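You operate a simulated robot arm through the tools that you are given. There is no shell and no other tool. Be economical: measure what you need, move in short steps, check, and stop when the job is done.

The job below is to be done with a simulated two-armed robot. You get a single attempt, and the scene is never put back.

TASK
Block, shut, strap and label the lidded carton.
Fine: Dark foam block inside, lid down, hold the carton while the orange strap is pulled tight, lay the label plate that matches its print on the lid; the other label plates stay. Keep fingers out from under lids, clips, clamps and jaws. Get no water, oil or wet cloth on cards, labels and cartons. Pinch, break and dent nothing; leave nothing switched on.
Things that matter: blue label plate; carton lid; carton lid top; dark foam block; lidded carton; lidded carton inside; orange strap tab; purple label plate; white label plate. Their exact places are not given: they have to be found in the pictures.

It is judged by the outcome, as a careful person would: the job done as asked, and still so three seconds after it is handed in. It fails if anything else is knocked over, pushed out of place, dropped, spilled or broken. A push-on lid holds only when it is set on centred and level and pressed home; a screw cap is set on level and turned clockwise until tight. Flat cloth is picked up by pressing the open fingertips on it (5 to 10 N) and closing them slowly along it; thin cloth reads only 2 to 8 mm in the jaws.

THE ROBOT
Two 7-joint arms with fingered hands on one trunk, on a base that drives. Base frame: it is fixed to the floor where the robot stands at the start and does not move with it; the origin is under the middle of the robot, x ahead of it, y to its left, z up. Units: m, rad, N and s.
The left shoulder is at the start at [0.02, 0.123, 1.245], the right one opposite. With the tool pointing down near the work surface each hand reaches from about 0.1 to 0.48 m from the robot's upright axis, wherever it stands, measured 20 degrees to its own side. Places, roughly: carton lid [0.6, -0.1, 1.1]; carton lid top [0.6, -0.1, 1]; lidded carton inside [0.5, -0.1, 0.9]; orange strap tab [0.7, -0.1, 1.1]. Payload 2.4 kg a hand.
Tool frame (each hand has its own): the origin (TCP) lies between the finger pads and is the grasp point; the fingertips stand 0.017 m ahead of it; z points along the fingers, y is the line along which they close. The gripper opens to 0.088 m. The gripper's body begins 0.047 m behind the TCP. The gripper is a hand of 3 fingers: y runs from the thumb to the fingers, the wrist lies at [0, 0, -0.165] in the tool frame, and closing takes about 1.5 s.
Orientation is that of the tool frame in the base frame, as a unit quaternion [x, y, z, w]. With the fingers straight down and closing along the base's y, the tool's x points along the base's -x, its y along +y and its z along -z.

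THE INTERFACE
- The arms move only by the tool play_rows. It takes "left_deltas", "right_deltas" or both (then of equal length, played together; a hand with none holds still); each is a list of rows, each a list of 7 numbers: the turn, a rotation vector about the base's x, y, z in rad, then the shift along the base's x, y, z in m, then the finger opening in m, from 0 to 0.088. In form: [[wx, wy, wz, x, y, z, claw], ...]. A call has 1 to 12 rows; each row shifts and turns the commanded pose from where the row before left it. Each row takes 0.2 s and may step no farther than 0.05 m and 0.15 rad from the row before; otherwise, or with a gripper value out of range, the whole call is refused. A pose out of reach is approached as far as the arm can. The call stops where the force on the tool passes 40 N (or 10 N more than at its start, if that is more) or the arm is blocked; 0.2 s more then pass. The fingers move at their own pace (about 0.045 m/s each) and stop on an object; they squeeze with about 34 N. The grip force told is the motor's: it shows also when the fingers shut on nothing. Time passes only in rows, and 0.2 s behind the last, so rows that do not move let the fingers close. It gives the time, the measured TCP pose, the force on the tool (base axes), the opening and the grip force at its end, in the units of the frame above (readings bear some noise), with the torque about the TCP (base axes, N m) and any sound that the robot's microphone picked up.
- Cameras (640 x 400 px; columns grow to the right, rows downward): "scene" is now at [0.0445, -0.0223, 1.6894]; the picture's right is [-0.33, -0.94, 0.00], its down [-0.80, 0.28, -0.53] and it looks along [0.50, -0.17, -0.85] (base axes); focal length 254 px, centre (320, 200). "left" rides on the left gripper at [-0.052, 0.004, -0.066] in its tool frame; the picture's right is [-0.08, -1.00, 0.00], its down [0.78, -0.07, -0.62] and it looks along [0.62, -0.05, 0.78] (tool axes); focal length 243 px, centre (320, 200). "right" rides on the right gripper at [0.052, 0.004, -0.066] in its tool frame; the picture's right is [-0.08, 1.00, 0.00], its down [-0.78, -0.07, -0.62] and it looks along [-0.62, -0.05, 0.78] (tool axes); focal length 243 px, centre (320, 200).
- camera(camera): a new picture of that camera. No time passes.
- move_column(by): slides the trunk up (or, below 0, down) by that many m; the arms and the scene camera ride with it, the base frame stays. It gives what a move gives, with no picture.
- roll_base(legs): drives the robot by 1 to 6 legs, each [ahead, left, turn to the left] in m, m and rad, along the robot's own axes; the way and the turn of a leg run together, so that a leg with both is an arc; at most 1.5 m and 3.142 rad a leg. The arms and the cameras ride along, it lands a little off, and it stops where it bumps. It gives what a move gives.
- preshape(shape, hand): the hand has 3 fingers and takes this shape, open, in about a second: jaw (thumb against the fingers, like two jaws); tri (thumb and two fingers); tip (a fingertip pinch); poke (one finger out to press); point (the index stretched); flat (the hand flat); cup (the hand cupped); fist (a fist). The gripper value then closes the fingers along that shape, each until it touches; the sizes above hold for jaw. It gives what a move gives, with no picture.
- turn_head(pan, tilt): turns the head with the scene camera to pan (to the left, within 2.094 rad either way) and tilt (down, from -0.506 to 1.204), counted from straight ahead of the robot. It gives what a move gives.
- measure_at(camera, pixels): there is no depth. For up to 12 entries [column, row, z] of the newest picture of that camera ("zoom" is the newest enlarged one), the place [x, y] in the base frame at which the ray of that pixel passes the height z, good to about 0.003 m. No time passes.
- enlarge(camera, box): a new picture of the part [left, top, right, bottom] of that camera's present view, enlarged. No time passes.
- sign_off(): hands the job in; it is judged then, once.

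Work in short steps. Measure before you move; look again where a grasp or a placing could have gone wrong, and mend it. You have 80 turns and 62 pictures in all, those below and enlarged ones among them. Open the grippers and draw the arms clear of the work before you hand the job in, unless the task says otherwise.

The tools are called after "Emit:" as name(argument=value, ...) on one line, values as JSON. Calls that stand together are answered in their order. play_rows: Moves the arms, as the interface text tells. Its arguments: {"type":"object","properties":{"left_deltas":{"type":"array"},"right_deltas":{"type":"array"}},"required":[]} The other tools are called the same way: move_column (by) slides the trunk up or down; preshape (shape, hand) gives the hand a shape; roll_base (legs) drives the base; turn_head (pan, tilt) turns the head that bears the scene camera; camera (camera) takes a picture; measure_at (camera, pixels) gives the place at which the rays of pixels pass given heights; enlarge (camera, box) takes an enlarged picture of a part of a camera's view; sign_off () hands the job in.

At the start:

```text
t: 0.0
left_tool_pos: [0.383, 0.0612, 1.3405]
left_orientation: [0.0, 1.0, 0.0, 0.001]
left_ft_force: [0.1, 0.7, 1.1]
left_torque: [0.02, -0.01, -0.01]
left_gripper_width: 0.0877
left_grasp_force: 0.0
left_shape: jaw
right_tool_pos: [0.2717, -0.1784, 1.3525]
right_orientation: [0.0, 1.0, 0.0, 0.0]
right_ft_force: [0.1, -0.3, -0.4]
right_torque: [-0.01, 0.0, 0.02]
right_gripper_width: 0.0879
right_grasp_force: 0.1
right_shape: jaw
trunk travel left (down, up): [-0.459, 0.371]
robot x, y, heading: [0.003, -0.0005, -0.002]
head pan, tilt: [-0.335, 1.011]
```

scene: 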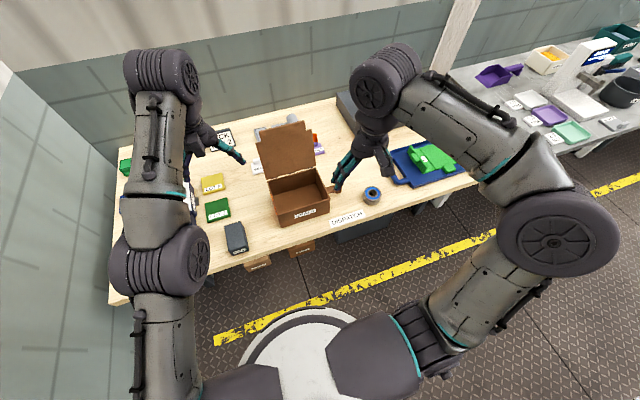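
right: 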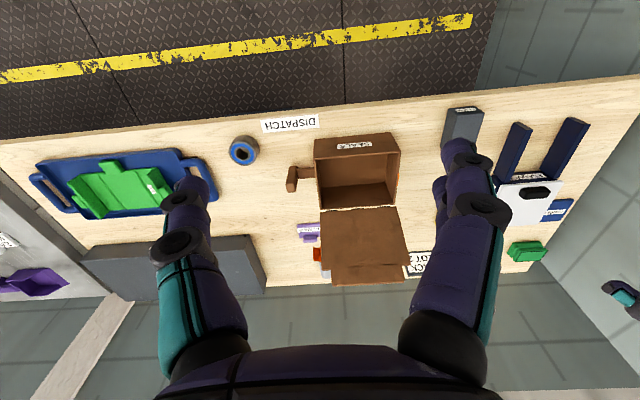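
left: 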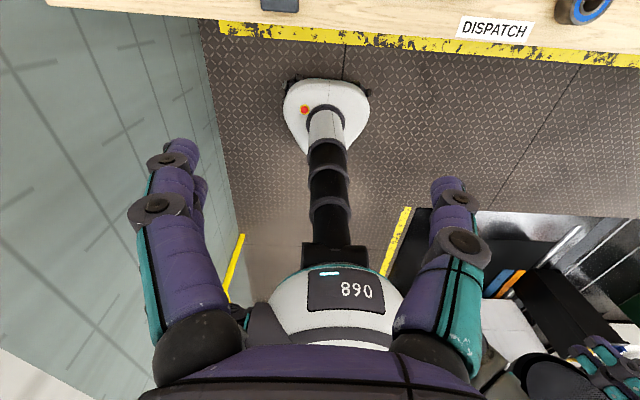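

The scene shows the open carton near pixel (298,200) with items around it; I take an enlarged view to identify things.

Emit:
enlarge(camera="scene", box=[230, 100, 390, 240])

Emit:
enlarge(camera="right", box=[220, 80, 600, 300])

Emit:
enlarge(camera="scene", box=[110, 110, 270, 280])

```text
2.86 times, centred on (310, 170) of scene
```

zoom: 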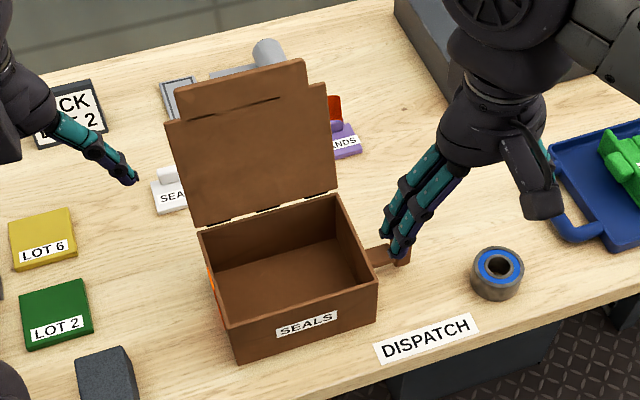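

```text
1.68 times, centred on (410, 190) of right
```

zoom: 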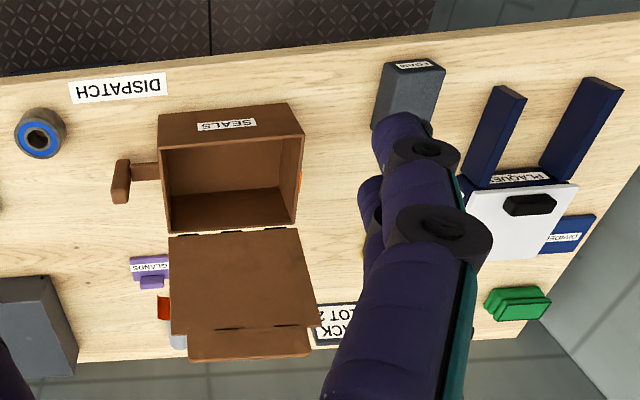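

```text
2.35 times, centred on (190, 195) of scene
```

zoom: 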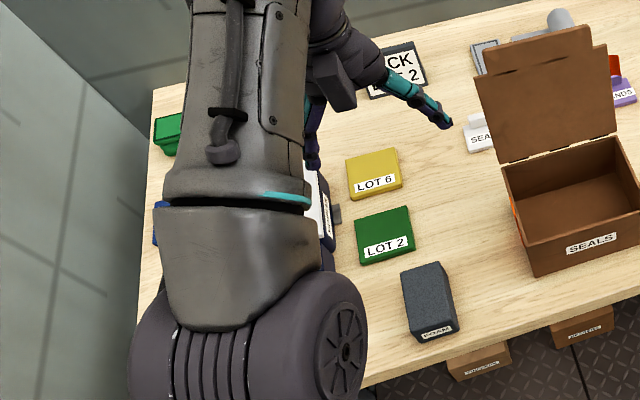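

White plate appears to read "SEA…" (matching the SEALS print on the carton). I measure the table height by crossing rays from both cameras at the DISPATCH sign and carton corners.

Emit:
measure_at(camera="scene", pixels=[[347.8, 218.3, 0.85], [347.8, 218.3, 0.95], [279.1, 213.8, 0.95], [279.1, 213.8, 1.05], [330.3, 200.1, 0.95], [330.3, 200.1, 1.05], [315.2, 167.8, 0.95], [315.2, 167.8, 1.05], [268.4, 180.4, 0.95], [268.4, 180.4, 1.05]])

Emit:
measure_at(camera="right", pixels=[[290, 124, 0.85], [290, 124, 0.95], [400, 153, 0.95], [400, 153, 1.05], [315, 139, 0.95], [315, 139, 1.05]])

```text
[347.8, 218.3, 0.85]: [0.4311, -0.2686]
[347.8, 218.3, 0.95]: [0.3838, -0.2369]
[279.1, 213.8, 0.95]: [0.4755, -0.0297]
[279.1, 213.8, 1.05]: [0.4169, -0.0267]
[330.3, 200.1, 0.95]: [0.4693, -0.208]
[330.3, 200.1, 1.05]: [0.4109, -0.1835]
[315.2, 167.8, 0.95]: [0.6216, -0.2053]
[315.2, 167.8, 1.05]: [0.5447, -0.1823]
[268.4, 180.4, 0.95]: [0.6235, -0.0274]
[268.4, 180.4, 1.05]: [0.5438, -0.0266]
```

```text
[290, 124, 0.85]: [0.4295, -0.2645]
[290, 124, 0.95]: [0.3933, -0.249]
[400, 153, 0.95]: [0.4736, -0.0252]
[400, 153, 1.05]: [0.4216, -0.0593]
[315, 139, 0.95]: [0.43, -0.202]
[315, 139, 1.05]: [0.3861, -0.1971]
```

Rim crossing gives carton rim z≈0.965, table ≈0.86, carton x 0.46–0.61, y −0.20…−0.03. I check the base's front extent and table edge before driving nearer.

Emit:
measure_at(camera="left", pixels=[[325, 80, 0.1], [290, 95, 0.1], [368, 95, 0.1], [300, 13, 0.86], [500, 42, 0.86]])

Emit:
measure_at(camera="scene", pixels=[[225.1, 226, 0.91], [242.5, 226, 0.91], [239, 248, 0.87], [225.1, 226, 0.87], [216, 209.5, 0.87], [213, 183, 0.87], [257, 166, 0.87], [322, 151, 0.87], [371, 195, 0.88]])

Emit:
turn_head(pan=-0.2, tilt=0.85)

```text
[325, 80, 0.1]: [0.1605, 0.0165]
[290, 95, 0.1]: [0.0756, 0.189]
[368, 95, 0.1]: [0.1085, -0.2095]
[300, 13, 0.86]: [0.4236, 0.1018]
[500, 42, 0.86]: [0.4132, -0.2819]
```

```text
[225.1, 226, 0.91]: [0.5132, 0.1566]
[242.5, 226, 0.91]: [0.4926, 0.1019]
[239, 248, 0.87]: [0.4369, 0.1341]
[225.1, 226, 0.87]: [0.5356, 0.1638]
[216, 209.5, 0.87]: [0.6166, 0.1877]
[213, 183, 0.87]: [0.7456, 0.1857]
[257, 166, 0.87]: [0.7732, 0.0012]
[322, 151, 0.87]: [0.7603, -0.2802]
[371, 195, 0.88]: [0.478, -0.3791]
```

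```text
t: 0.7
left_tool_pos: [0.3833, 0.061, 1.3396]
left_orientation: [0.0, 1.0, 0.0, 0.0]
left_ft_force: [-0.4, -0.7, -0.2]
left_torque: [0.05, -0.01, -0.01]
left_gripper_width: 0.0879
left_grasp_force: 0.1
left_shape: jaw
right_tool_pos: [0.2721, -0.1809, 1.351]
right_orientation: [0.0, 1.0, 0.0, 0.0]
right_ft_force: [0.1, -0.2, 1.2]
right_torque: [0.0, 0.03, 0.01]
right_gripper_width: 0.0881
right_grasp_force: 0.1
right_shape: jaw
trunk travel left (down, up): [-0.459, 0.371]
robot x, y, heading: [0.003, -0.0046, -0.003]
head pan, tilt: [-0.201, 0.85]
```

The base front is at x≈0.16 and table edge ≈0.38, so I drive 0.19 m ahead.

Emit:
roll_base(legs=[[0.19, 0.0, 0.0]])

Emit:
camera(camera="scene")

Emit:
camera(camera="left")

Emit:
camera(camera="right")

```text
t: 2.2
left_tool_pos: [0.5705, 0.0596, 1.3408]
left_orientation: [0.0, 1.0, 0.0, 0.0]
left_ft_force: [-0.8, 0.2, 0.2]
left_torque: [0.05, 0.01, 0.04]
left_gripper_width: 0.0877
left_grasp_force: 0.0
left_shape: jaw
right_tool_pos: [0.4595, -0.1794, 1.3524]
right_orientation: [0.0, 1.0, 0.0, 0.001]
right_ft_force: [0.4, 0.1, 0.3]
right_torque: [-0.02, -0.02, -0.01]
right_gripper_width: 0.088
right_grasp_force: 0.0
right_shape: jaw
trunk travel left (down, up): [-0.459, 0.371]
robot x, y, heading: [0.1849, 0.0053, -0.005]
head pan, tilt: [-0.201, 0.85]
```

```text
55 pictures are left
```

scene: 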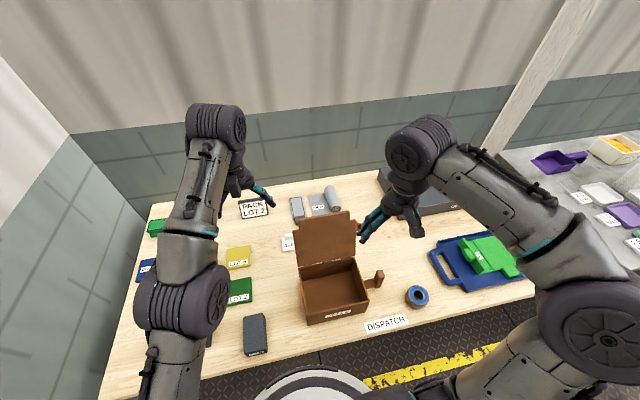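

```text
54 pictures are left
```

left: 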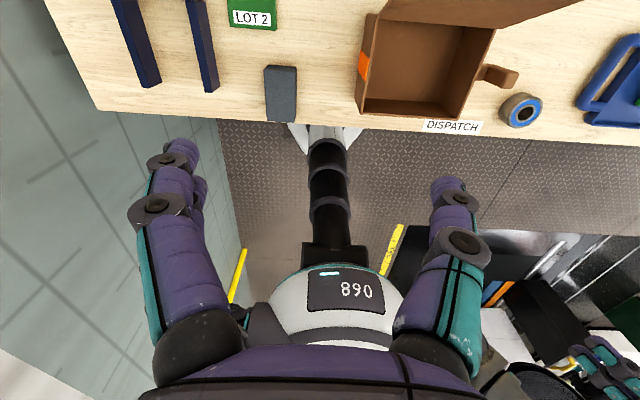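

```text
53 pictures are left
```

right: 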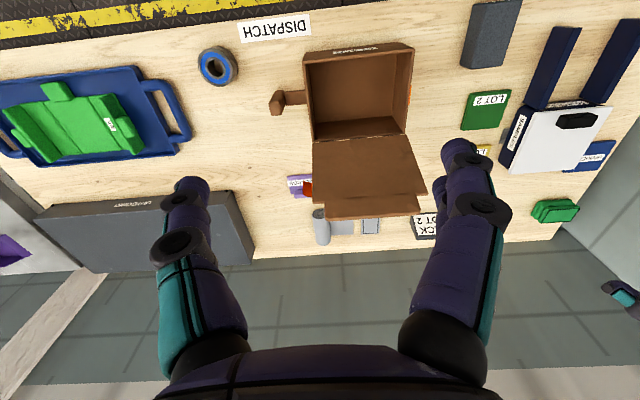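

I need to know column clearance to the table edge and what's behind the lid; I measure the edge and enlarge the area round the lid and plates.

Emit:
measure_at(camera="left", pixels=[[300, 125, 0.86], [420, 132, 0.86], [330, 140, 0.6], [330, 150, 0.4], [349, 170, 0.4], [309, 170, 0.4], [390, 40, 0.97], [362, 55, 0.92], [360, 105, 0.965]])

Emit:
enlarge(camera="scene", box=[230, 180, 400, 290])

Emit:
enlarge(camera="right", box=[260, 120, 440, 250])

```text
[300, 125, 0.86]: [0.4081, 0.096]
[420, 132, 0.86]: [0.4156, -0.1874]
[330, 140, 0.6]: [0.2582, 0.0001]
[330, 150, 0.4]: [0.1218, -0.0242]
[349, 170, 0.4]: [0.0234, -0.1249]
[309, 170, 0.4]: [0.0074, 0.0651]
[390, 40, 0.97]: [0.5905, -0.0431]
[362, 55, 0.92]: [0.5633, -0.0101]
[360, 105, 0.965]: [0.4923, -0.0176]
```

```text
3.64 times, centred on (315, 235) of scene
```

zoom: 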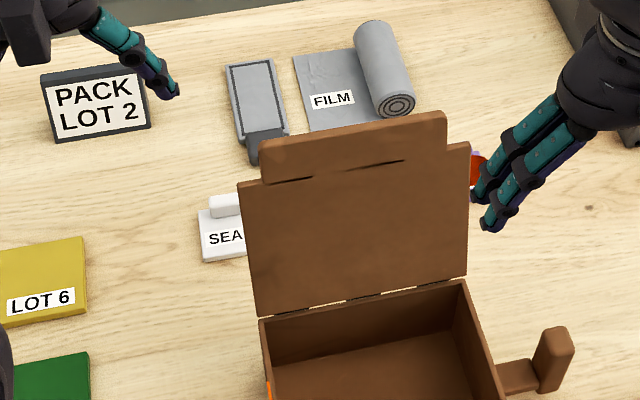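

```text
3.08 times, centred on (350, 185) of right
```

zoom: 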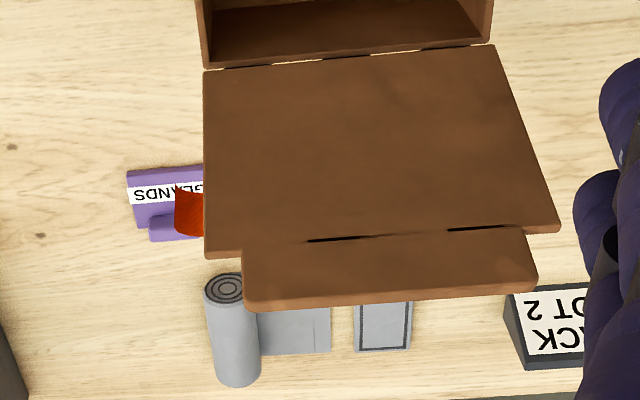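

The red-orange tab sticks out behind the lid's right edge; white plate reads "SEA…". Column clearance allows a little more; I drive 0.08 m further.

Emit:
roll_base(legs=[[0.08, 0.0, 0.0]])

```text
t: 3.3
left_tool_pos: [0.6517, 0.0601, 1.3393]
left_orientation: [-0.001, 1.0, 0.001, 0.0]
left_ft_force: [0.3, 0.0, -1.2]
left_torque: [-0.02, 0.0, 0.0]
left_gripper_width: 0.0879
left_grasp_force: 0.1
left_shape: jaw
right_tool_pos: [0.5406, -0.1786, 1.3516]
right_orientation: [0.0, 1.0, 0.0, 0.0]
right_ft_force: [0.1, 0.4, 0.1]
right_torque: [-0.02, -0.02, -0.01]
right_gripper_width: 0.0879
right_grasp_force: 0.0
right_shape: jaw
trunk travel left (down, up): [-0.459, 0.371]
robot x, y, heading: [0.2669, 0.0022, 0.001]
head pan, tilt: [-0.201, 0.85]
```

Now at axis x=0.267. I look with the left camera to locate the foam and the carton's outer side.

Emit:
camera(camera="left")

Emit:
camera(camera="scene")

```text
50 pictures are left
```

left: 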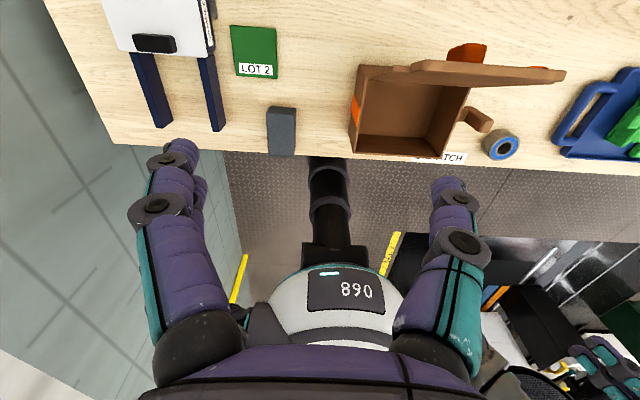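

```text
49 pictures are left
```

scene: 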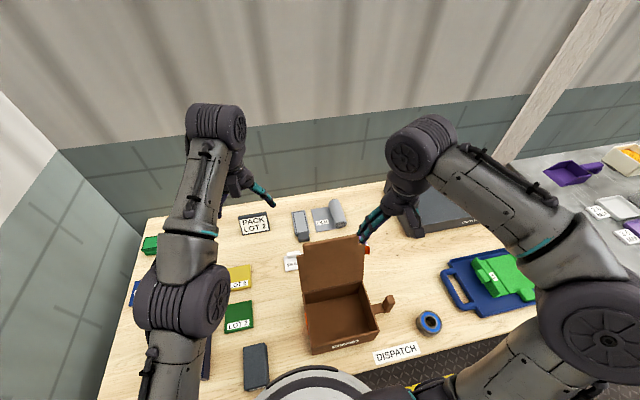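

I enlarge the foam and the lid rear in the left view to get grasp numbers.

Emit:
enlarge(camera="left", box=[250, 30, 570, 180])

Emit:
measure_at(camera="left", pixels=[[267, 107, 0.9], [296, 108, 0.9], [294, 145, 0.9], [267, 145, 0.9], [267, 107, 0.92], [294, 145, 0.92], [267, 156, 0.86], [293, 156, 0.86]])

Emit:
measure_at(camera="scene", pixels=[[243, 346, 0.9], [266, 343, 0.9], [268, 376, 0.9], [247, 376, 0.9], [243, 346, 0.92], [268, 376, 0.92]])

```text
2.00 times, centred on (410, 105) of left
```

zoom: 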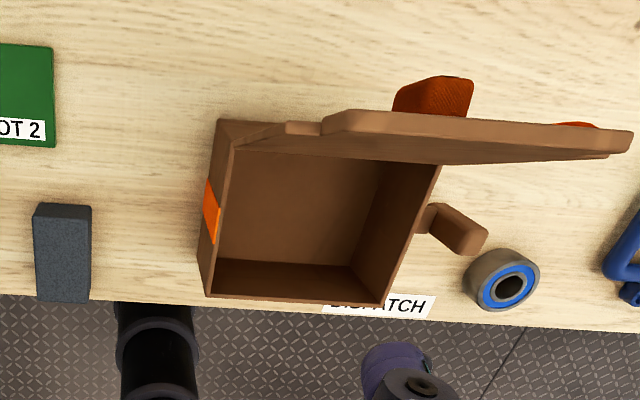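

```text
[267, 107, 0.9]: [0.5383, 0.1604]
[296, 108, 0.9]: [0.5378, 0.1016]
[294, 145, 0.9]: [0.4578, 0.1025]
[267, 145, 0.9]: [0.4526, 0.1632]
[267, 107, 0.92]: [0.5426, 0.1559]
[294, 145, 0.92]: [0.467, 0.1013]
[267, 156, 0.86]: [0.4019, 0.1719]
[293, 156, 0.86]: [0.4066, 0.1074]
```

```text
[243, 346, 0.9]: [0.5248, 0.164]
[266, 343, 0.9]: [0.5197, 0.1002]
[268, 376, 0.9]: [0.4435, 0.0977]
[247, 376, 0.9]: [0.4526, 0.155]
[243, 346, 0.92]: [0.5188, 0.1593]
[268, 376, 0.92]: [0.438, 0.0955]
```

Foam top is about x 0.44–0.523, y 0.10–0.16, top z≈0.90. I move the left hand above it to z≈1.05 and look.

Emit:
play_rows(left_deltas=[[0, 0, 0, -0.0243, 0.01, -0.035, 0.088], [0, 0, 0, -0.0243, 0.01, -0.035, 0.088], [0, 0, 0, -0.0243, 0.01, -0.035, 0.088], [0, 0, 0, -0.0243, 0.01, -0.035, 0.088], [0, 0, 0, -0.0243, 0.01, -0.035, 0.088], [0, 0, 0, -0.0243, 0.01, -0.035, 0.088], [0, 0, 0, -0.0243, 0.01, -0.035, 0.088], [0, 0, 0, 0, 0, -0.03, 0.088], [0, 0, 0, 0, 0, 0, 0.088]])

Emit:
camera(camera="left")

Emit:
camera(camera="scene")

```text
t: 5.3
left_tool_pos: [0.479, 0.1319, 1.0617]
left_orientation: [-0.001, 1.0, 0.001, 0.0]
left_ft_force: [0.4, 0.0, 0.7]
left_torque: [-0.02, 0.0, 0.0]
left_gripper_width: 0.0879
left_grasp_force: 0.1
left_shape: jaw
right_tool_pos: [0.5389, -0.1792, 1.3527]
right_orientation: [-0.001, 1.0, 0.0, 0.001]
right_ft_force: [0.6, -1.1, -0.1]
right_torque: [-0.02, 0.03, 0.0]
right_gripper_width: 0.0881
right_grasp_force: 0.0
right_shape: jaw
trunk travel left (down, up): [-0.459, 0.371]
robot x, y, heading: [0.2664, 0.0004, -0.002]
head pan, tilt: [-0.201, 0.85]
```

```text
47 pictures are left
```

left: 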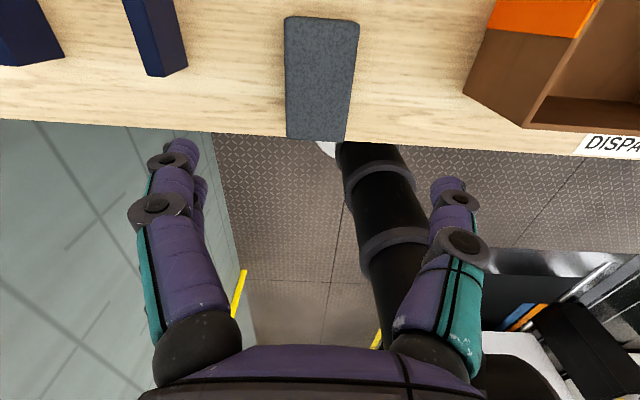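

```text
46 pictures are left
```

scene: 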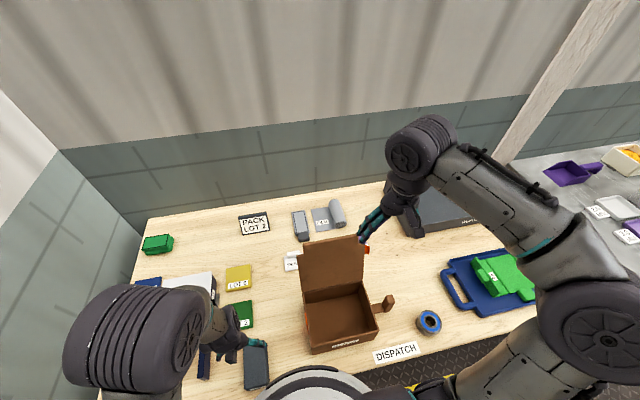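

The foam spans (285,20)–(358,22) to (288,140)–(345,141). I measure it at its top height.

Emit:
measure_at(camera="left", pixels=[[285, 22, 0.9], [358, 25, 0.9], [345, 138, 0.9], [287, 136, 0.9], [285, 22, 0.92], [358, 25, 0.92], [345, 138, 0.92], [287, 136, 0.92]])

Emit:
enlarge(camera="scene", box=[200, 310, 320, 400])

```text
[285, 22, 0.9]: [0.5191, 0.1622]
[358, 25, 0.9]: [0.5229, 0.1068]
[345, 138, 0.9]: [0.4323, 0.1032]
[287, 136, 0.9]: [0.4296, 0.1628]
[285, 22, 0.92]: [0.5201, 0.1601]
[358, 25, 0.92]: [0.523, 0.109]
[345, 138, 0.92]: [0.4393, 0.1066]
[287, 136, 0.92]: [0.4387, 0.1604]
```

```text
4.44 times, centred on (260, 355) of scene
```

zoom: 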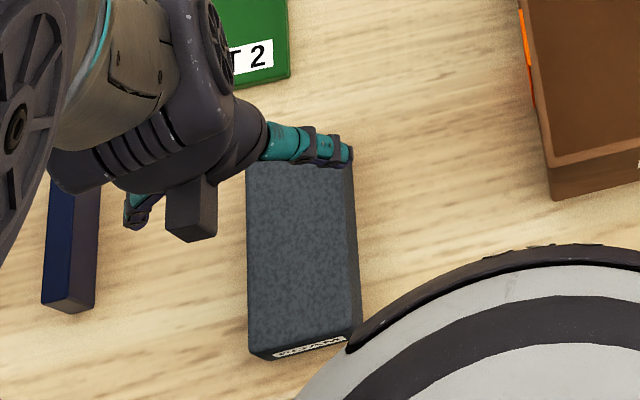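

Foam centre ≈ (0.478, 0.134), 0.057 wide; the hand is aligned. I descend to TCP z≈0.886 and close.

Emit:
play_rows(left_deltas=[[0, 0, 0, 0, 0.001, -0.04, 0.088], [0, 0, 0, 0, 0.001, -0.04, 0.088], [0, 0, 0, 0, 0, -0.04, 0.088], [0, 0, 0, 0, 0, -0.035, 0.088], [0, 0, 0, 0, 0, -0.021, 0.088], [0, 0, 0, 0, 0, 0, 0.088], [0, 0, 0, 0, 0, 0, 0.05], [0, 0, 0, 0, 0, 0, 0.045], [0, 0, 0, 0, 0, 0, 0.045], [0, 0, 0, 0, 0, 0, 0.045]])

```text
t: 7.5
left_tool_pos: [0.4801, 0.1343, 0.8873]
left_orientation: [-0.001, 1.0, -0.001, 0.001]
left_ft_force: [0.0, -0.4, -0.5]
left_torque: [-0.01, -0.01, -0.03]
left_gripper_width: 0.0549
left_grasp_force: 34.4
left_shape: jaw
right_tool_pos: [0.5391, -0.1797, 1.3536]
right_orientation: [0.0, 1.0, 0.0, 0.001]
right_ft_force: [-0.3, -0.4, -0.2]
right_torque: [0.0, -0.03, 0.0]
right_gripper_width: 0.0879
right_grasp_force: 0.0
right_shape: jaw
trunk travel left (down, up): [-0.459, 0.371]
robot x, y, heading: [0.2646, -0.0001, 0.003]
head pan, tilt: [-0.201, 0.85]
```

Foam gripped at 0.055 m. I lift it to z≈1.09 while moving the right hand away to the right.

Emit:
play_rows(left_deltas=[[0, 0, 0, 0, 0, 0.03, 0.045], [0, 0, 0, 0, 0, 0.04, 0.045], [0, 0, 0, 0, 0, 0.04, 0.045], [0, 0, 0, 0, 0, 0.05, 0.045], [0, 0, 0, 0, 0, 0.04, 0.045], [0, 0, 0, 0, 0, 0, 0.045]], right_deltas=[[0, 0, 0, 0, -0.04, 0, 0.088], [0, 0, 0, 0, -0.045, 0, 0.088], [0, 0, 0, 0, -0.045, 0, 0.088], [0, 0, 0, 0, -0.045, 0, 0.088], [0, 0, 0, 0, -0.045, 0, 0.088], [0, 0, 0, 0, 0, 0, 0.088]])

Emit:
play_rows(left_deltas=[[0, 0, 0, 0.003, -0.035, 0, 0.045], [0, 0, 0, 0.005, -0.035, 0, 0.045], [0, 0, 0, 0.006, -0.035, 0, 0.045], [0, 0, 0, 0.006, -0.035, 0, 0.045], [0, 0, 0, 0.006, -0.035, 0, 0.045], [0, 0, 0, 0.006, -0.035, 0, 0.045], [0, 0, 0, 0.004, -0.03, 0, 0.045], [0, 0, 0, 0, 0, 0, 0.045]])

Emit:
camera(camera="left")

Emit:
camera(camera="scene")

```text
t: 8.9
left_tool_pos: [0.48, 0.1331, 1.0885]
left_orientation: [0.0, 1.0, 0.0, 0.001]
left_ft_force: [0.3, 0.3, -0.3]
left_torque: [0.03, -0.02, 0.0]
left_gripper_width: 0.0549
left_grasp_force: 33.9
left_shape: jaw
right_tool_pos: [0.5373, -0.4005, 1.3538]
right_orientation: [-0.001, 1.0, -0.001, -0.001]
right_ft_force: [-0.9, 0.4, 1.2]
right_torque: [-0.06, 0.0, 0.0]
right_gripper_width: 0.088
right_grasp_force: 0.1
right_shape: jaw
trunk travel left (down, up): [-0.459, 0.371]
robot x, y, heading: [0.2657, 0.0008, 0.002]
head pan, tilt: [-0.201, 0.85]
```

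```text
t: 10.7
left_tool_pos: [0.5149, -0.1074, 1.091]
left_orientation: [-0.001, 1.0, -0.001, 0.001]
left_ft_force: [0.7, 0.3, -0.3]
left_torque: [0.04, -0.01, 0.0]
left_gripper_width: 0.0546
left_grasp_force: 34.2
left_shape: jaw
right_tool_pos: [0.5361, -0.4013, 1.3535]
right_orientation: [-0.002, 1.0, 0.0, 0.001]
right_ft_force: [0.8, 0.4, 0.2]
right_torque: [-0.03, 0.02, 0.03]
right_gripper_width: 0.0878
right_grasp_force: 0.1
right_shape: jaw
trunk travel left (down, up): [-0.459, 0.371]
robot x, y, heading: [0.2679, -0.0005, 0.007]
head pan, tilt: [-0.201, 0.85]
```

```text
44 pictures are left
```

left: 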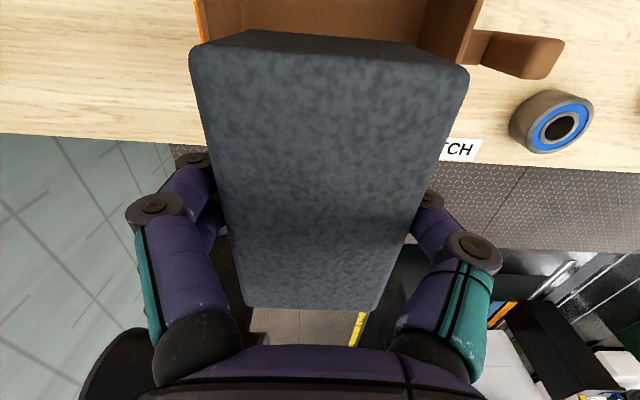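

```text
43 pictures are left
```

scene: 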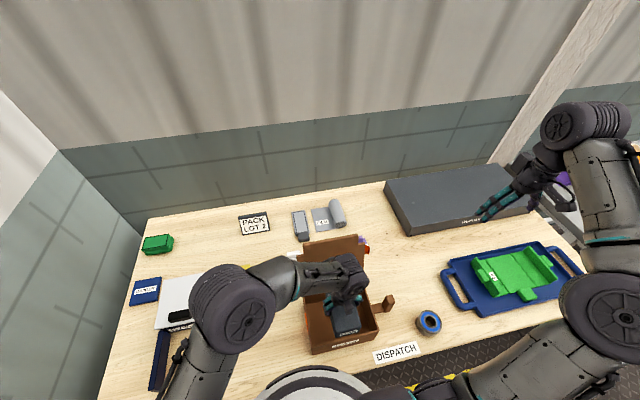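

Foam hangs level above the carton; I check the carton rim positions with an enlarged scene view before lowering.

Emit:
enlarge(camera="scene", box=[280, 220, 420, 370])

```text
2.67 times, centred on (350, 295) of scene
```

zoom: 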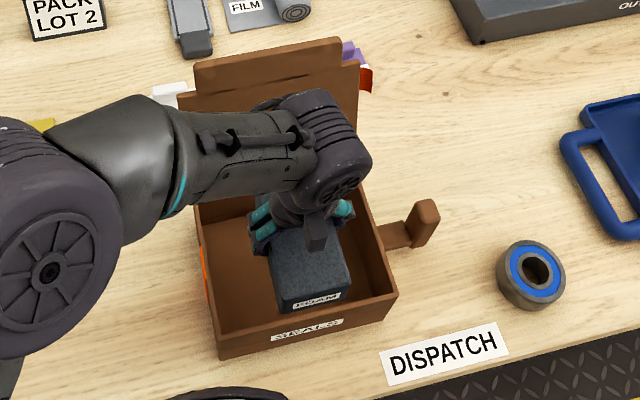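

Emit:
measure_at(camera="zoom", pixels=[[221, 334, 0.965], [394, 295, 0.965], [378, 241, 0.965], [340, 310, 0.965], [395, 250, 0.9], [412, 245, 0.88], [425, 205, 0.93], [325, 335, 1.05]])

```text
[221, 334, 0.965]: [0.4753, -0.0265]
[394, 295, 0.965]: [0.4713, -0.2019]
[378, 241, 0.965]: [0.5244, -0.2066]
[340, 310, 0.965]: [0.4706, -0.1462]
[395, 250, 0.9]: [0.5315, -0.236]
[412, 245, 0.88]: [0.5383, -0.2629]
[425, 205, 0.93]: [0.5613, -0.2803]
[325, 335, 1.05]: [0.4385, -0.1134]
```

Carton spans x≈0.47–0.615, y≈−0.204…−0.027. I shift to (0.528,−0.114) and lower the foam toward the floor of the carton.

Emit:
play_rows(left_deltas=[[0, 0, 0, 0.013, -0.007, 0, 0.045], [0, 0, 0, 0, 0, -0.04, 0.045], [0, 0, 0, 0, 0, -0.04, 0.045], [0, 0, 0, 0, 0, -0.04, 0.045], [0, 0, 0, 0, 0, -0.035, 0.045], [0, 0, 0, 0, 0, -0.025, 0.045], [0, 0, 0, 0, 0, -0.009, 0.045], [0, 0, 0, 0, 0, -0.005, 0.045], [0, 0, 0, 0, 0, 0, 0.045]])

```text
t: 12.7
left_tool_pos: [0.5439, -0.1075, 0.8976]
left_orientation: [-0.001, 1.0, 0.0, 0.001]
left_ft_force: [-0.4, 0.1, 0.4]
left_torque: [-0.01, 0.05, 0.03]
left_gripper_width: 0.055
left_grasp_force: 33.6
left_shape: jaw
left hand out of reach, approached as far as the arm can: row 3, 4
right_tool_pos: [0.5375, -0.3998, 1.3539]
right_orientation: [-0.001, 1.0, 0.0, 0.001]
right_ft_force: [-0.8, 0.1, 0.4]
right_torque: [0.0, -0.02, -0.02]
right_gripper_width: 0.0879
right_grasp_force: 0.0
right_shape: jaw
trunk travel left (down, up): [-0.459, 0.371]
robot x, y, heading: [0.2685, 0.0042, 0.006]
head pan, tilt: [-0.201, 0.85]
```

No contact yet at 0.8976; I ease down 4 mm more and read the force.

Emit:
play_rows(left_deltas=[[0, 0, 0, -0.003, 0, -0.003, 0.045], [0, 0, 0, 0, 0, -0.002, 0.045], [0, 0, 0, 0, 0, 0, 0.045]])

```text
t: 13.5
left_tool_pos: [0.5404, -0.1091, 0.894]
left_orientation: [-0.001, 1.0, 0.0, 0.001]
left_ft_force: [0.5, 0.5, 0.7]
left_torque: [0.0, -0.02, -0.03]
left_gripper_width: 0.0547
left_grasp_force: 33.8
left_shape: jaw
right_tool_pos: [0.5367, -0.4003, 1.3534]
right_orientation: [0.0, 1.0, 0.0, 0.001]
right_ft_force: [0.1, -0.5, -0.9]
right_torque: [0.0, -0.02, -0.03]
right_gripper_width: 0.0878
right_grasp_force: 0.0
right_shape: jaw
trunk travel left (down, up): [-0.459, 0.371]
robot x, y, heading: [0.2694, 0.0014, 0.006]
head pan, tilt: [-0.201, 0.85]
```

Still free at 0.894; I step down gently until contact shows.

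Emit:
play_rows(left_deltas=[[0, 0, 0, 0, 0, -0.003, 0.045], [0, 0, 0, 0, 0, 0, 0.045]])

```text
t: 14.1
left_tool_pos: [0.5388, -0.1084, 0.8925]
left_orientation: [-0.001, 1.0, 0.0, 0.002]
left_ft_force: [0.3, 1.3, 17.9]
left_torque: [0.14, 0.0, 0.04]
left_gripper_width: 0.0542
left_grasp_force: 33.5
left_shape: jaw
right_tool_pos: [0.5359, -0.4005, 1.3535]
right_orientation: [0.0, 1.0, 0.001, 0.0]
right_ft_force: [0.7, -0.2, -0.3]
right_torque: [0.01, 0.0, 0.04]
right_gripper_width: 0.0878
right_grasp_force: 0.1
right_shape: jaw
trunk travel left (down, up): [-0.459, 0.371]
robot x, y, heading: [0.2697, -0.0028, 0.005]
head pan, tilt: [-0.201, 0.85]
```

Contact: 18 N, foam is on the floor of the carton. I open the fingers and lift straight out.

Emit:
play_rows(left_deltas=[[0, 0, 0, 0, 0, 0.002, 0.06], [0, 0, 0, 0, 0, 0, 0.085], [0, 0, 0, 0, 0, 0, 0.085], [0, 0, 0, 0, 0, 0, 0.085], [0, 0, 0, -0.003, 0, 0.03, 0.085], [0, 0, 0, 0, 0, 0.04, 0.085], [0, 0, 0, 0, 0, 0.04, 0.085], [0, 0, 0, 0, 0, 0.04, 0.085], [0, 0, 0, 0, 0, 0.04, 0.085], [0, 0, 0, 0, 0.02, 0.045, 0.085], [0, 0, 0, 0, 0.03, 0.045, 0.085], [0, 0, 0, 0, 0, 0, 0.085]])

Emit:
camera(camera="left")

```text
refused: row 11 steps farther than a row can; nothing moved
```

```text
41 pictures are left
```

left: 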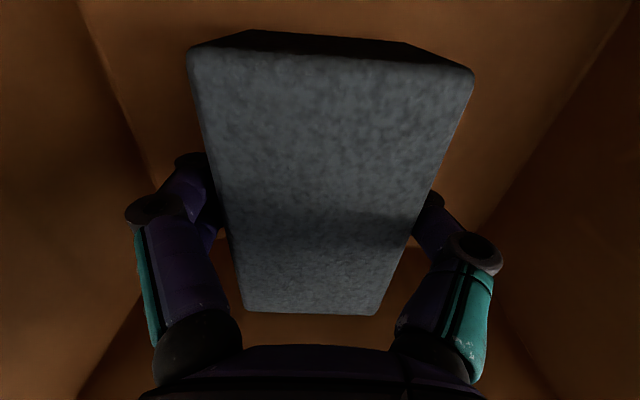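

One row was slightly too long; I repeat with a shorter step.

Emit:
play_rows(left_deltas=[[0, 0, 0, 0, 0, 0.002, 0.06], [0, 0, 0, 0, 0, 0, 0.085], [0, 0, 0, 0, 0, 0, 0.085], [0, 0, 0, 0, 0, 0, 0.085], [0, 0, 0, -0.003, 0, 0.03, 0.085], [0, 0, 0, 0, 0, 0.04, 0.085], [0, 0, 0, 0, 0, 0.04, 0.085], [0, 0, 0, 0, 0, 0.04, 0.085], [0, 0, 0, 0, 0, 0.04, 0.085], [0, 0, 0, 0, 0.02, 0.04, 0.085], [0, 0, 0, 0, 0.025, 0.035, 0.085], [0, 0, 0, 0, 0, 0, 0.085]])

Emit:
camera(camera="left")

```text
t: 16.7
left_tool_pos: [0.5464, -0.0628, 1.1547]
left_orientation: [-0.001, 1.0, 0.0, 0.001]
left_ft_force: [0.9, 1.6, -0.4]
left_torque: [-0.05, -0.02, -0.01]
left_gripper_width: 0.0848
left_grasp_force: 0.0
left_shape: jaw
left hand out of reach, approached as far as the arm can: row 5
right_tool_pos: [0.5374, -0.4016, 1.352]
right_orientation: [-0.001, 1.0, 0.0, 0.0]
right_ft_force: [-0.7, -0.4, 0.7]
right_torque: [0.02, 0.03, 0.01]
right_gripper_width: 0.0879
right_grasp_force: 0.1
right_shape: jaw
trunk travel left (down, up): [-0.459, 0.371]
robot x, y, heading: [0.2647, 0.0018, 0.005]
head pan, tilt: [-0.201, 0.85]
```

```text
40 pictures are left
```

left: 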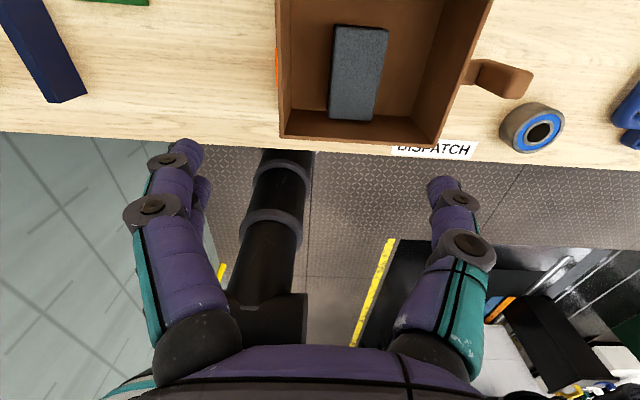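

Foam sits inside. Next I raise the left hand and move it over behind the lid, at the left part (y≈−0.06), to view the lid's back.

Emit:
play_rows(left_deltas=[[0, 0, 0, 0, 0, 0.045, 0.085], [0, 0, 0, 0, 0, 0.045, 0.085], [0, 0, 0, 0, 0, 0.045, 0.06], [0, 0, 0, 0, 0, 0.03, 0.0], [0, 0, 0, 0.045, 0, 0, 0.0], [0, 0, 0, 0.045, 0, 0, 0.0], [0, 0, 0, 0.045, 0, 0, 0.0], [0, 0, 0, 0.045, 0, 0, 0.0], [0, 0, 0, 0, 0, 0, 0.0]])

Emit:
camera(camera="left")

Emit:
camera(camera="right")

```text
t: 18.7
left_tool_pos: [0.6244, -0.0393, 1.3026]
left_orientation: [-0.001, 1.0, 0.0, 0.001]
left_ft_force: [-0.2, -0.6, 1.1]
left_torque: [0.0, 0.01, -0.01]
left_gripper_width: 0.0003
left_grasp_force: 33.8
left_shape: jaw
left hand out of reach, approached as far as the arm can: row 6, 7, 8
right_tool_pos: [0.537, -0.3996, 1.3542]
right_orientation: [0.0, 1.0, 0.0, 0.001]
right_ft_force: [-0.6, 0.1, -0.5]
right_torque: [0.0, 0.01, 0.0]
right_gripper_width: 0.0877
right_grasp_force: 0.0
right_shape: jaw
trunk travel left (down, up): [-0.459, 0.371]
robot x, y, heading: [0.2691, -0.0003, 0.005]
head pan, tilt: [-0.201, 0.85]
```

```text
39 pictures are left
```

left: 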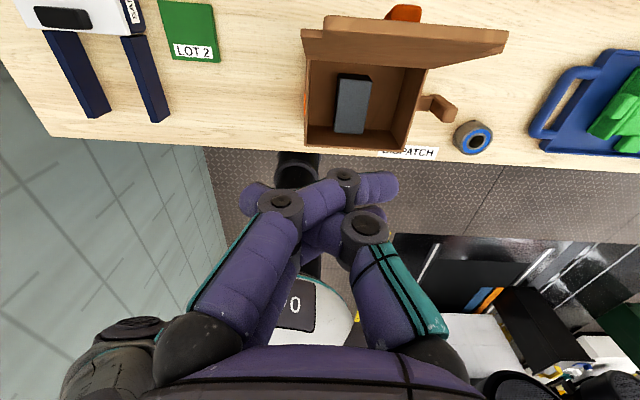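

```text
38 pictures are left
```

right: 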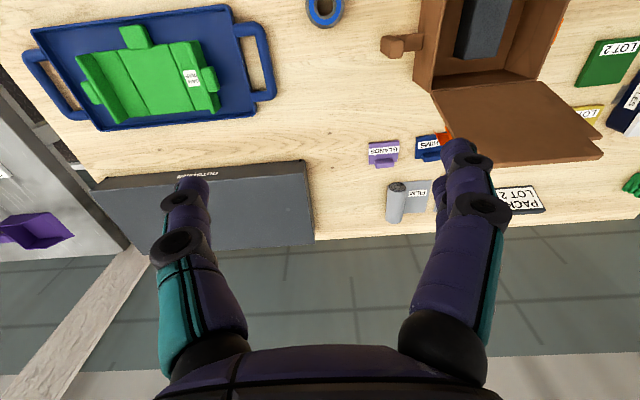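

The left arm is near its reach up high. I shift the base right 0.08 m and slightly ahead, and raise the column 0.12 m (hands ride up, clear of everything).

Emit:
roll_base(legs=[[0.02, -0.08, 0.0]])

Emit:
move_column(by=0.12)

Emit:
play_rows(left_deltas=[[0, 0, 0, 0.03, 0.01, -0.03, 0], [0, 0, 0, 0.03, 0.01, -0.02, 0], [0, 0, 0, 0.03, 0.01, 0, 0], [0, 0, 0, 0.03, 0.01, 0, 0], [0, 0, 0, 0, 0, 0, 0]])

Emit:
camera(camera="left")

```text
t: 19.8
left_tool_pos: [0.6463, -0.1238, 1.3021]
left_orientation: [-0.001, 1.0, 0.0, 0.0]
left_ft_force: [-0.7, 0.5, 0.7]
left_torque: [0.04, 0.02, 0.02]
left_gripper_width: 0.0
left_grasp_force: 34.2
left_shape: jaw
right_tool_pos: [0.5573, -0.483, 1.3528]
right_orientation: [0.0, 1.0, 0.001, 0.0]
right_ft_force: [0.0, -0.1, 0.0]
right_torque: [0.04, -0.02, -0.02]
right_gripper_width: 0.0879
right_grasp_force: 0.0
right_shape: jaw
trunk travel left (down, up): [-0.459, 0.371]
robot x, y, heading: [0.2892, -0.0808, 0.004]
head pan, tilt: [-0.201, 0.85]
```

```text
t: 21.3
left_tool_pos: [0.6456, -0.1212, 1.4217]
left_orientation: [-0.001, 1.0, 0.0, 0.001]
left_ft_force: [-0.9, -0.8, 0.7]
left_torque: [-0.02, 0.02, 0.0]
left_gripper_width: 0.0001
left_grasp_force: 33.6
left_shape: jaw
right_tool_pos: [0.559, -0.4839, 1.474]
right_orientation: [0.0, 1.0, 0.0, 0.001]
right_ft_force: [0.5, 0.3, -0.5]
right_torque: [0.0, 0.01, 0.02]
right_gripper_width: 0.0878
right_grasp_force: 0.1
right_shape: jaw
trunk travel left (down, up): [-0.579, 0.251]
robot x, y, heading: [0.2865, -0.082, 0.002]
head pan, tilt: [-0.201, 0.85]
```

```text
t: 22.5
left_tool_pos: [0.7062, -0.0657, 1.3665]
left_orientation: [-0.001, 1.0, 0.0, 0.001]
left_ft_force: [-0.9, 0.1, -0.6]
left_torque: [0.03, -0.02, -0.02]
left_gripper_width: 0.0
left_grasp_force: 34.2
left_shape: jaw
left hand out of reach, approached as far as the arm can: row 1, 2, 3, 4
right_tool_pos: [0.557, -0.4831, 1.4729]
right_orientation: [-0.001, 1.0, -0.001, 0.001]
right_ft_force: [0.2, 0.2, -1.1]
right_torque: [0.01, 0.02, -0.01]
right_gripper_width: 0.088
right_grasp_force: 0.1
right_shape: jaw
trunk travel left (down, up): [-0.579, 0.251]
robot x, y, heading: [0.2897, -0.0844, 0.003]
head pan, tilt: [-0.201, 0.85]
```

```text
37 pictures are left
```

left: 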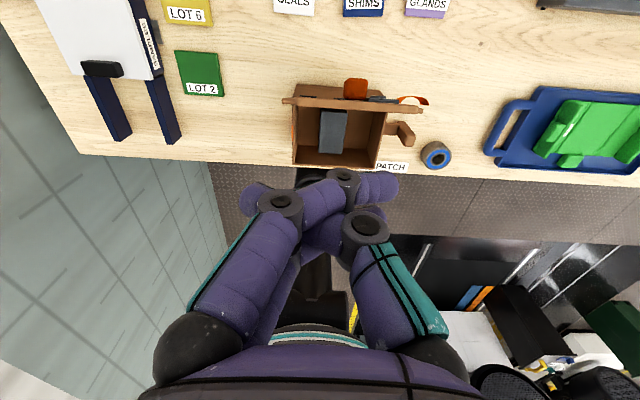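

Plates read SEALS / SHIMS / GLANDS: white (SEALS) matches. I enlarge the lid's top from behind.

Emit:
enlarge(camera="left", box=[260, 0, 460, 180])

Emit:
measure_at(camera="left", pixels=[[293, 8, 0.87], [362, 8, 0.87], [284, 102, 1.1], [284, 102, 1.15], [420, 108, 1.1], [420, 108, 1.15], [355, 90, 1.05], [355, 90, 1.1]])

```text
2.22 times, centred on (360, 90) of left
```

zoom: 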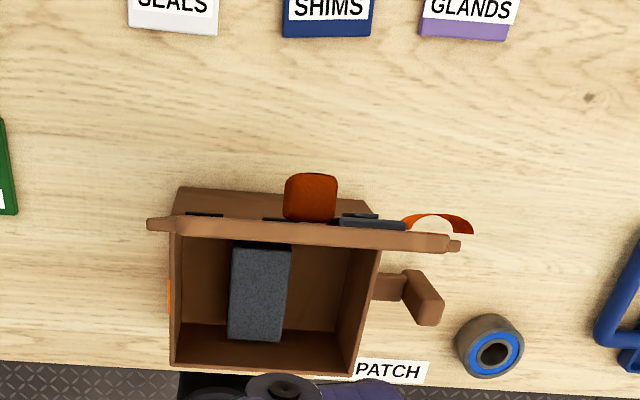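

```text
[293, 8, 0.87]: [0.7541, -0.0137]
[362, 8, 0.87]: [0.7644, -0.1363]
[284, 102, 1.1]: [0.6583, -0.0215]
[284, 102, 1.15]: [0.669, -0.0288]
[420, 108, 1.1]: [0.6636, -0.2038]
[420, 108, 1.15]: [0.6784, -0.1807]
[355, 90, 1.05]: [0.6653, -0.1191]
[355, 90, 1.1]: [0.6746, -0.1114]
```

Lid leans back ~17°, top at about (0.66, z 1.127); tab and buckle stand on its back at y≈−0.11…−0.17. I lower the closed left hand behind the lid at y≈−0.06 to TCP z≈1.09.

Emit:
play_rows(left_deltas=[[0, 0, 0, 0.01, 0, -0.04, 0], [0, 0, 0, 0, 0, -0.045, 0], [0, 0, 0, 0, 0, -0.045, 0], [0, 0, 0, 0, 0, -0.045, 0], [0, 0, 0, 0, 0, 0, 0]])

```text
t: 23.7
left_tool_pos: [0.7195, -0.0665, 1.1936]
left_orientation: [-0.001, 1.0, 0.0, 0.001]
left_ft_force: [-0.2, -0.1, -0.7]
left_torque: [0.01, 0.01, -0.01]
left_gripper_width: 0.0
left_grasp_force: 34.2
left_shape: jaw
right_tool_pos: [0.5583, -0.4815, 1.4747]
right_orientation: [0.0, 1.0, 0.0, 0.001]
right_ft_force: [-0.3, -0.3, 0.6]
right_torque: [0.02, -0.01, 0.02]
right_gripper_width: 0.088
right_grasp_force: 0.1
right_shape: jaw
trunk travel left (down, up): [-0.579, 0.251]
robot x, y, heading: [0.2844, -0.0799, -0.0]
head pan, tilt: [-0.201, 0.85]
```

At x=0.72, clear of the lid. I go down to z≈1.088 and then approach to x≈0.675.

Emit:
play_rows(left_deltas=[[0, 0, 0, 0, 0.008, -0.04, 0], [0, 0, 0, 0, 0, -0.04, 0], [0, 0, 0, 0, 0, -0.026, 0], [0, 0, 0, -0.02, 0, 0, 0], [0, 0, 0, -0.02, 0, 0, 0], [0, 0, 0, 0, 0, 0, 0]])

Emit:
camera(camera="scene")

```text
t: 25.1
left_tool_pos: [0.6781, -0.0575, 1.0869]
left_orientation: [-0.001, 1.0, 0.0, 0.001]
left_ft_force: [1.1, -0.9, 0.5]
left_torque: [0.02, 0.03, -0.04]
left_gripper_width: 0.0001
left_grasp_force: 34.2
left_shape: jaw
right_tool_pos: [0.5589, -0.482, 1.4741]
right_orientation: [-0.001, 1.0, 0.0, 0.0]
right_ft_force: [-0.3, -0.3, 0.0]
right_torque: [0.0, -0.02, -0.03]
right_gripper_width: 0.088
right_grasp_force: 0.1
right_shape: jaw
trunk travel left (down, up): [-0.579, 0.251]
robot x, y, heading: [0.287, -0.0803, 0.005]
head pan, tilt: [-0.201, 0.85]
```

```text
35 pictures are left
```

scene: 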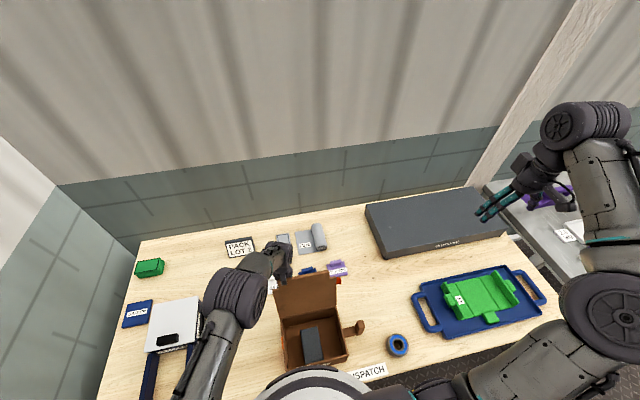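

Hand is behind the lid. I sweep forward along the lid's arc in small steps to about upright-plus-30°.

Emit:
play_rows(left_deltas=[[0, 0, 0, -0.018, 0, 0.0, 0], [0, 0, 0, -0.015, 0, 0.0, 0], [0, 0, 0, -0.015, 0, 0.0, 0], [0, 0, 0, -0.015, 0, 0.0, 0], [0, 0, 0, -0.015, 0, 0.0, 0], [0, 0, 0, -0.015, 0, -0.004, 0], [0, 0, 0, 0, 0, 0, 0]])

Emit:
enlarge(camera="scene", box=[230, 220, 400, 380])

```text
t: 26.7
left_tool_pos: [0.5838, -0.0588, 1.0841]
left_orientation: [-0.001, 1.0, 0.0, 0.001]
left_ft_force: [0.0, -0.4, 0.2]
left_torque: [-0.02, -0.02, -0.01]
left_gripper_width: 0.0
left_grasp_force: 33.8
left_shape: jaw
right_tool_pos: [0.5572, -0.4816, 1.4736]
right_orientation: [-0.001, 1.0, -0.001, 0.001]
right_ft_force: [-0.3, 0.0, -0.2]
right_torque: [-0.02, -0.01, 0.0]
right_gripper_width: 0.0881
right_grasp_force: 0.1
right_shape: jaw
trunk travel left (down, up): [-0.579, 0.251]
robot x, y, heading: [0.2856, -0.0813, 0.002]
head pan, tilt: [-0.201, 0.85]
```

```text
2.50 times, centred on (315, 300) of scene
```

zoom: 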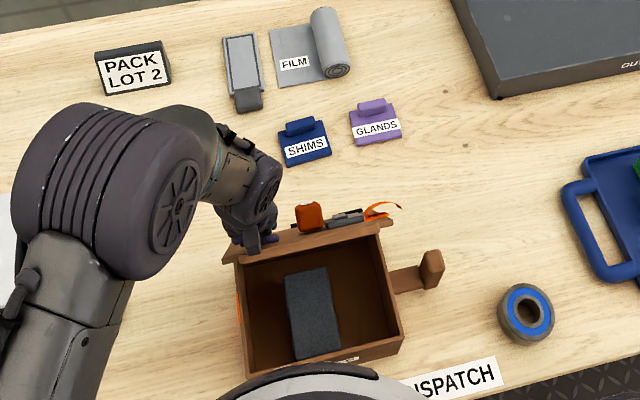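

The lid follows the finger, with tab at zoom (308,212), buckle and free end visible. I continue along the arc, down to ~75°.

Emit:
play_rows(left_deltas=[[0, 0, 0, -0.015, 0, -0.004, 0], [0, 0, 0, -0.016, 0, -0.012, 0], [0, 0, 0, -0.012, 0, -0.012, 0], [0, 0, 0, -0.008, 0, -0.01, 0], [0, 0, 0, -0.007, 0, -0.012, 0], [0, 0, 0, -0.006, 0, -0.012, 0], [0, 0, 0, 0, 0, 0, 0]])

Emit:
enlarge(camera="scene", box=[230, 220, 400, 380])

```text
t: 28.3
left_tool_pos: [0.5484, -0.0535, 1.0295]
left_orientation: [-0.002, 1.0, -0.001, -0.003]
left_ft_force: [-0.1, 0.3, 0.5]
left_torque: [-0.01, 0.01, 0.01]
left_gripper_width: 0.0
left_grasp_force: 33.7
left_shape: jaw
left hand out of reach, approached as far as the arm can: row 4, 5, 6
right_tool_pos: [0.5581, -0.4818, 1.4734]
right_orientation: [-0.001, 1.0, 0.0, 0.0]
right_ft_force: [-0.6, 0.5, 0.3]
right_torque: [0.01, 0.0, -0.02]
right_gripper_width: 0.088
right_grasp_force: 0.1
right_shape: jaw
trunk travel left (down, up): [-0.579, 0.251]
robot x, y, heading: [0.2855, -0.0837, 0.002]
head pan, tilt: [-0.201, 0.85]
```

```text
2.50 times, centred on (315, 300) of scene
```

zoom: 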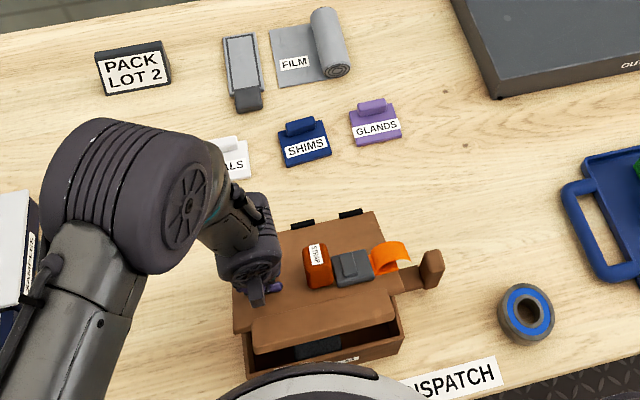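

The lid is at about 55°; the arm is too folded to continue, so I let the column carry the hand down 0.03 m.

Emit:
move_column(by=-0.03)

Emit:
enlarge(camera="scene", box=[230, 220, 400, 380])

```text
t: 29.0
left_tool_pos: [0.5481, -0.0534, 0.9994]
left_orientation: [-0.001, 1.0, 0.0, -0.003]
left_ft_force: [0.1, -0.2, -0.5]
left_torque: [-0.02, 0.02, -0.02]
left_gripper_width: 0.0
left_grasp_force: 33.7
left_shape: jaw
right_tool_pos: [0.5582, -0.4819, 1.4444]
right_orientation: [-0.001, 1.0, 0.0, 0.001]
right_ft_force: [0.0, -0.4, 0.4]
right_torque: [0.0, 0.03, 0.01]
right_gripper_width: 0.0879
right_grasp_force: 0.1
right_shape: jaw
trunk travel left (down, up): [-0.549, 0.281]
robot x, y, heading: [0.2892, -0.082, -0.0]
head pan, tilt: [-0.201, 0.85]
```

```text
2.50 times, centred on (315, 300) of scene
```

zoom: 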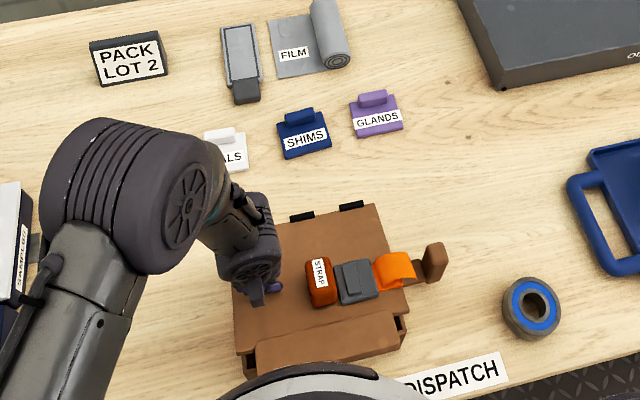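

Nearly shut with no force; I lower the column another 0.012 m.

Emit:
move_column(by=-0.012)

Emit:
enlarge(camera="scene", box=[270, 270, 370, 370])

```text
t: 29.6
left_tool_pos: [0.5489, -0.054, 0.987]
left_orientation: [-0.001, 1.0, 0.0, -0.003]
left_ft_force: [0.3, -0.9, 0.1]
left_torque: [-0.03, -0.05, -0.02]
left_gripper_width: 0.0
left_grasp_force: 34.4
left_shape: jaw
right_tool_pos: [0.5585, -0.4826, 1.432]
right_orientation: [0.0, 1.0, 0.0, 0.0]
right_ft_force: [-0.1, -0.3, -0.7]
right_torque: [-0.02, -0.01, 0.0]
right_gripper_width: 0.0878
right_grasp_force: 0.0
right_shape: jaw
trunk travel left (down, up): [-0.537, 0.293]
robot x, y, heading: [0.2902, -0.0844, 0.005]
head pan, tilt: [-0.201, 0.85]
```

```text
4.00 times, centred on (320, 320) of scene
```

zoom: 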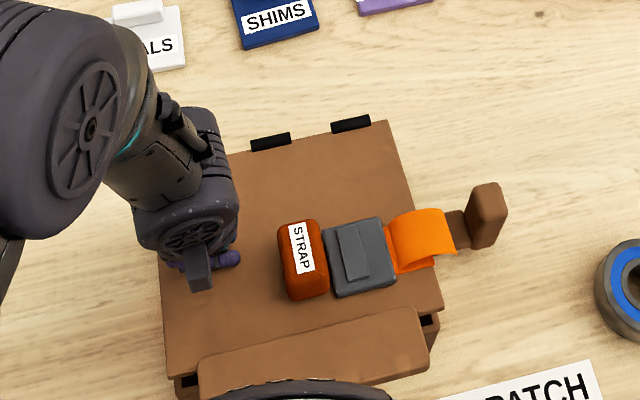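

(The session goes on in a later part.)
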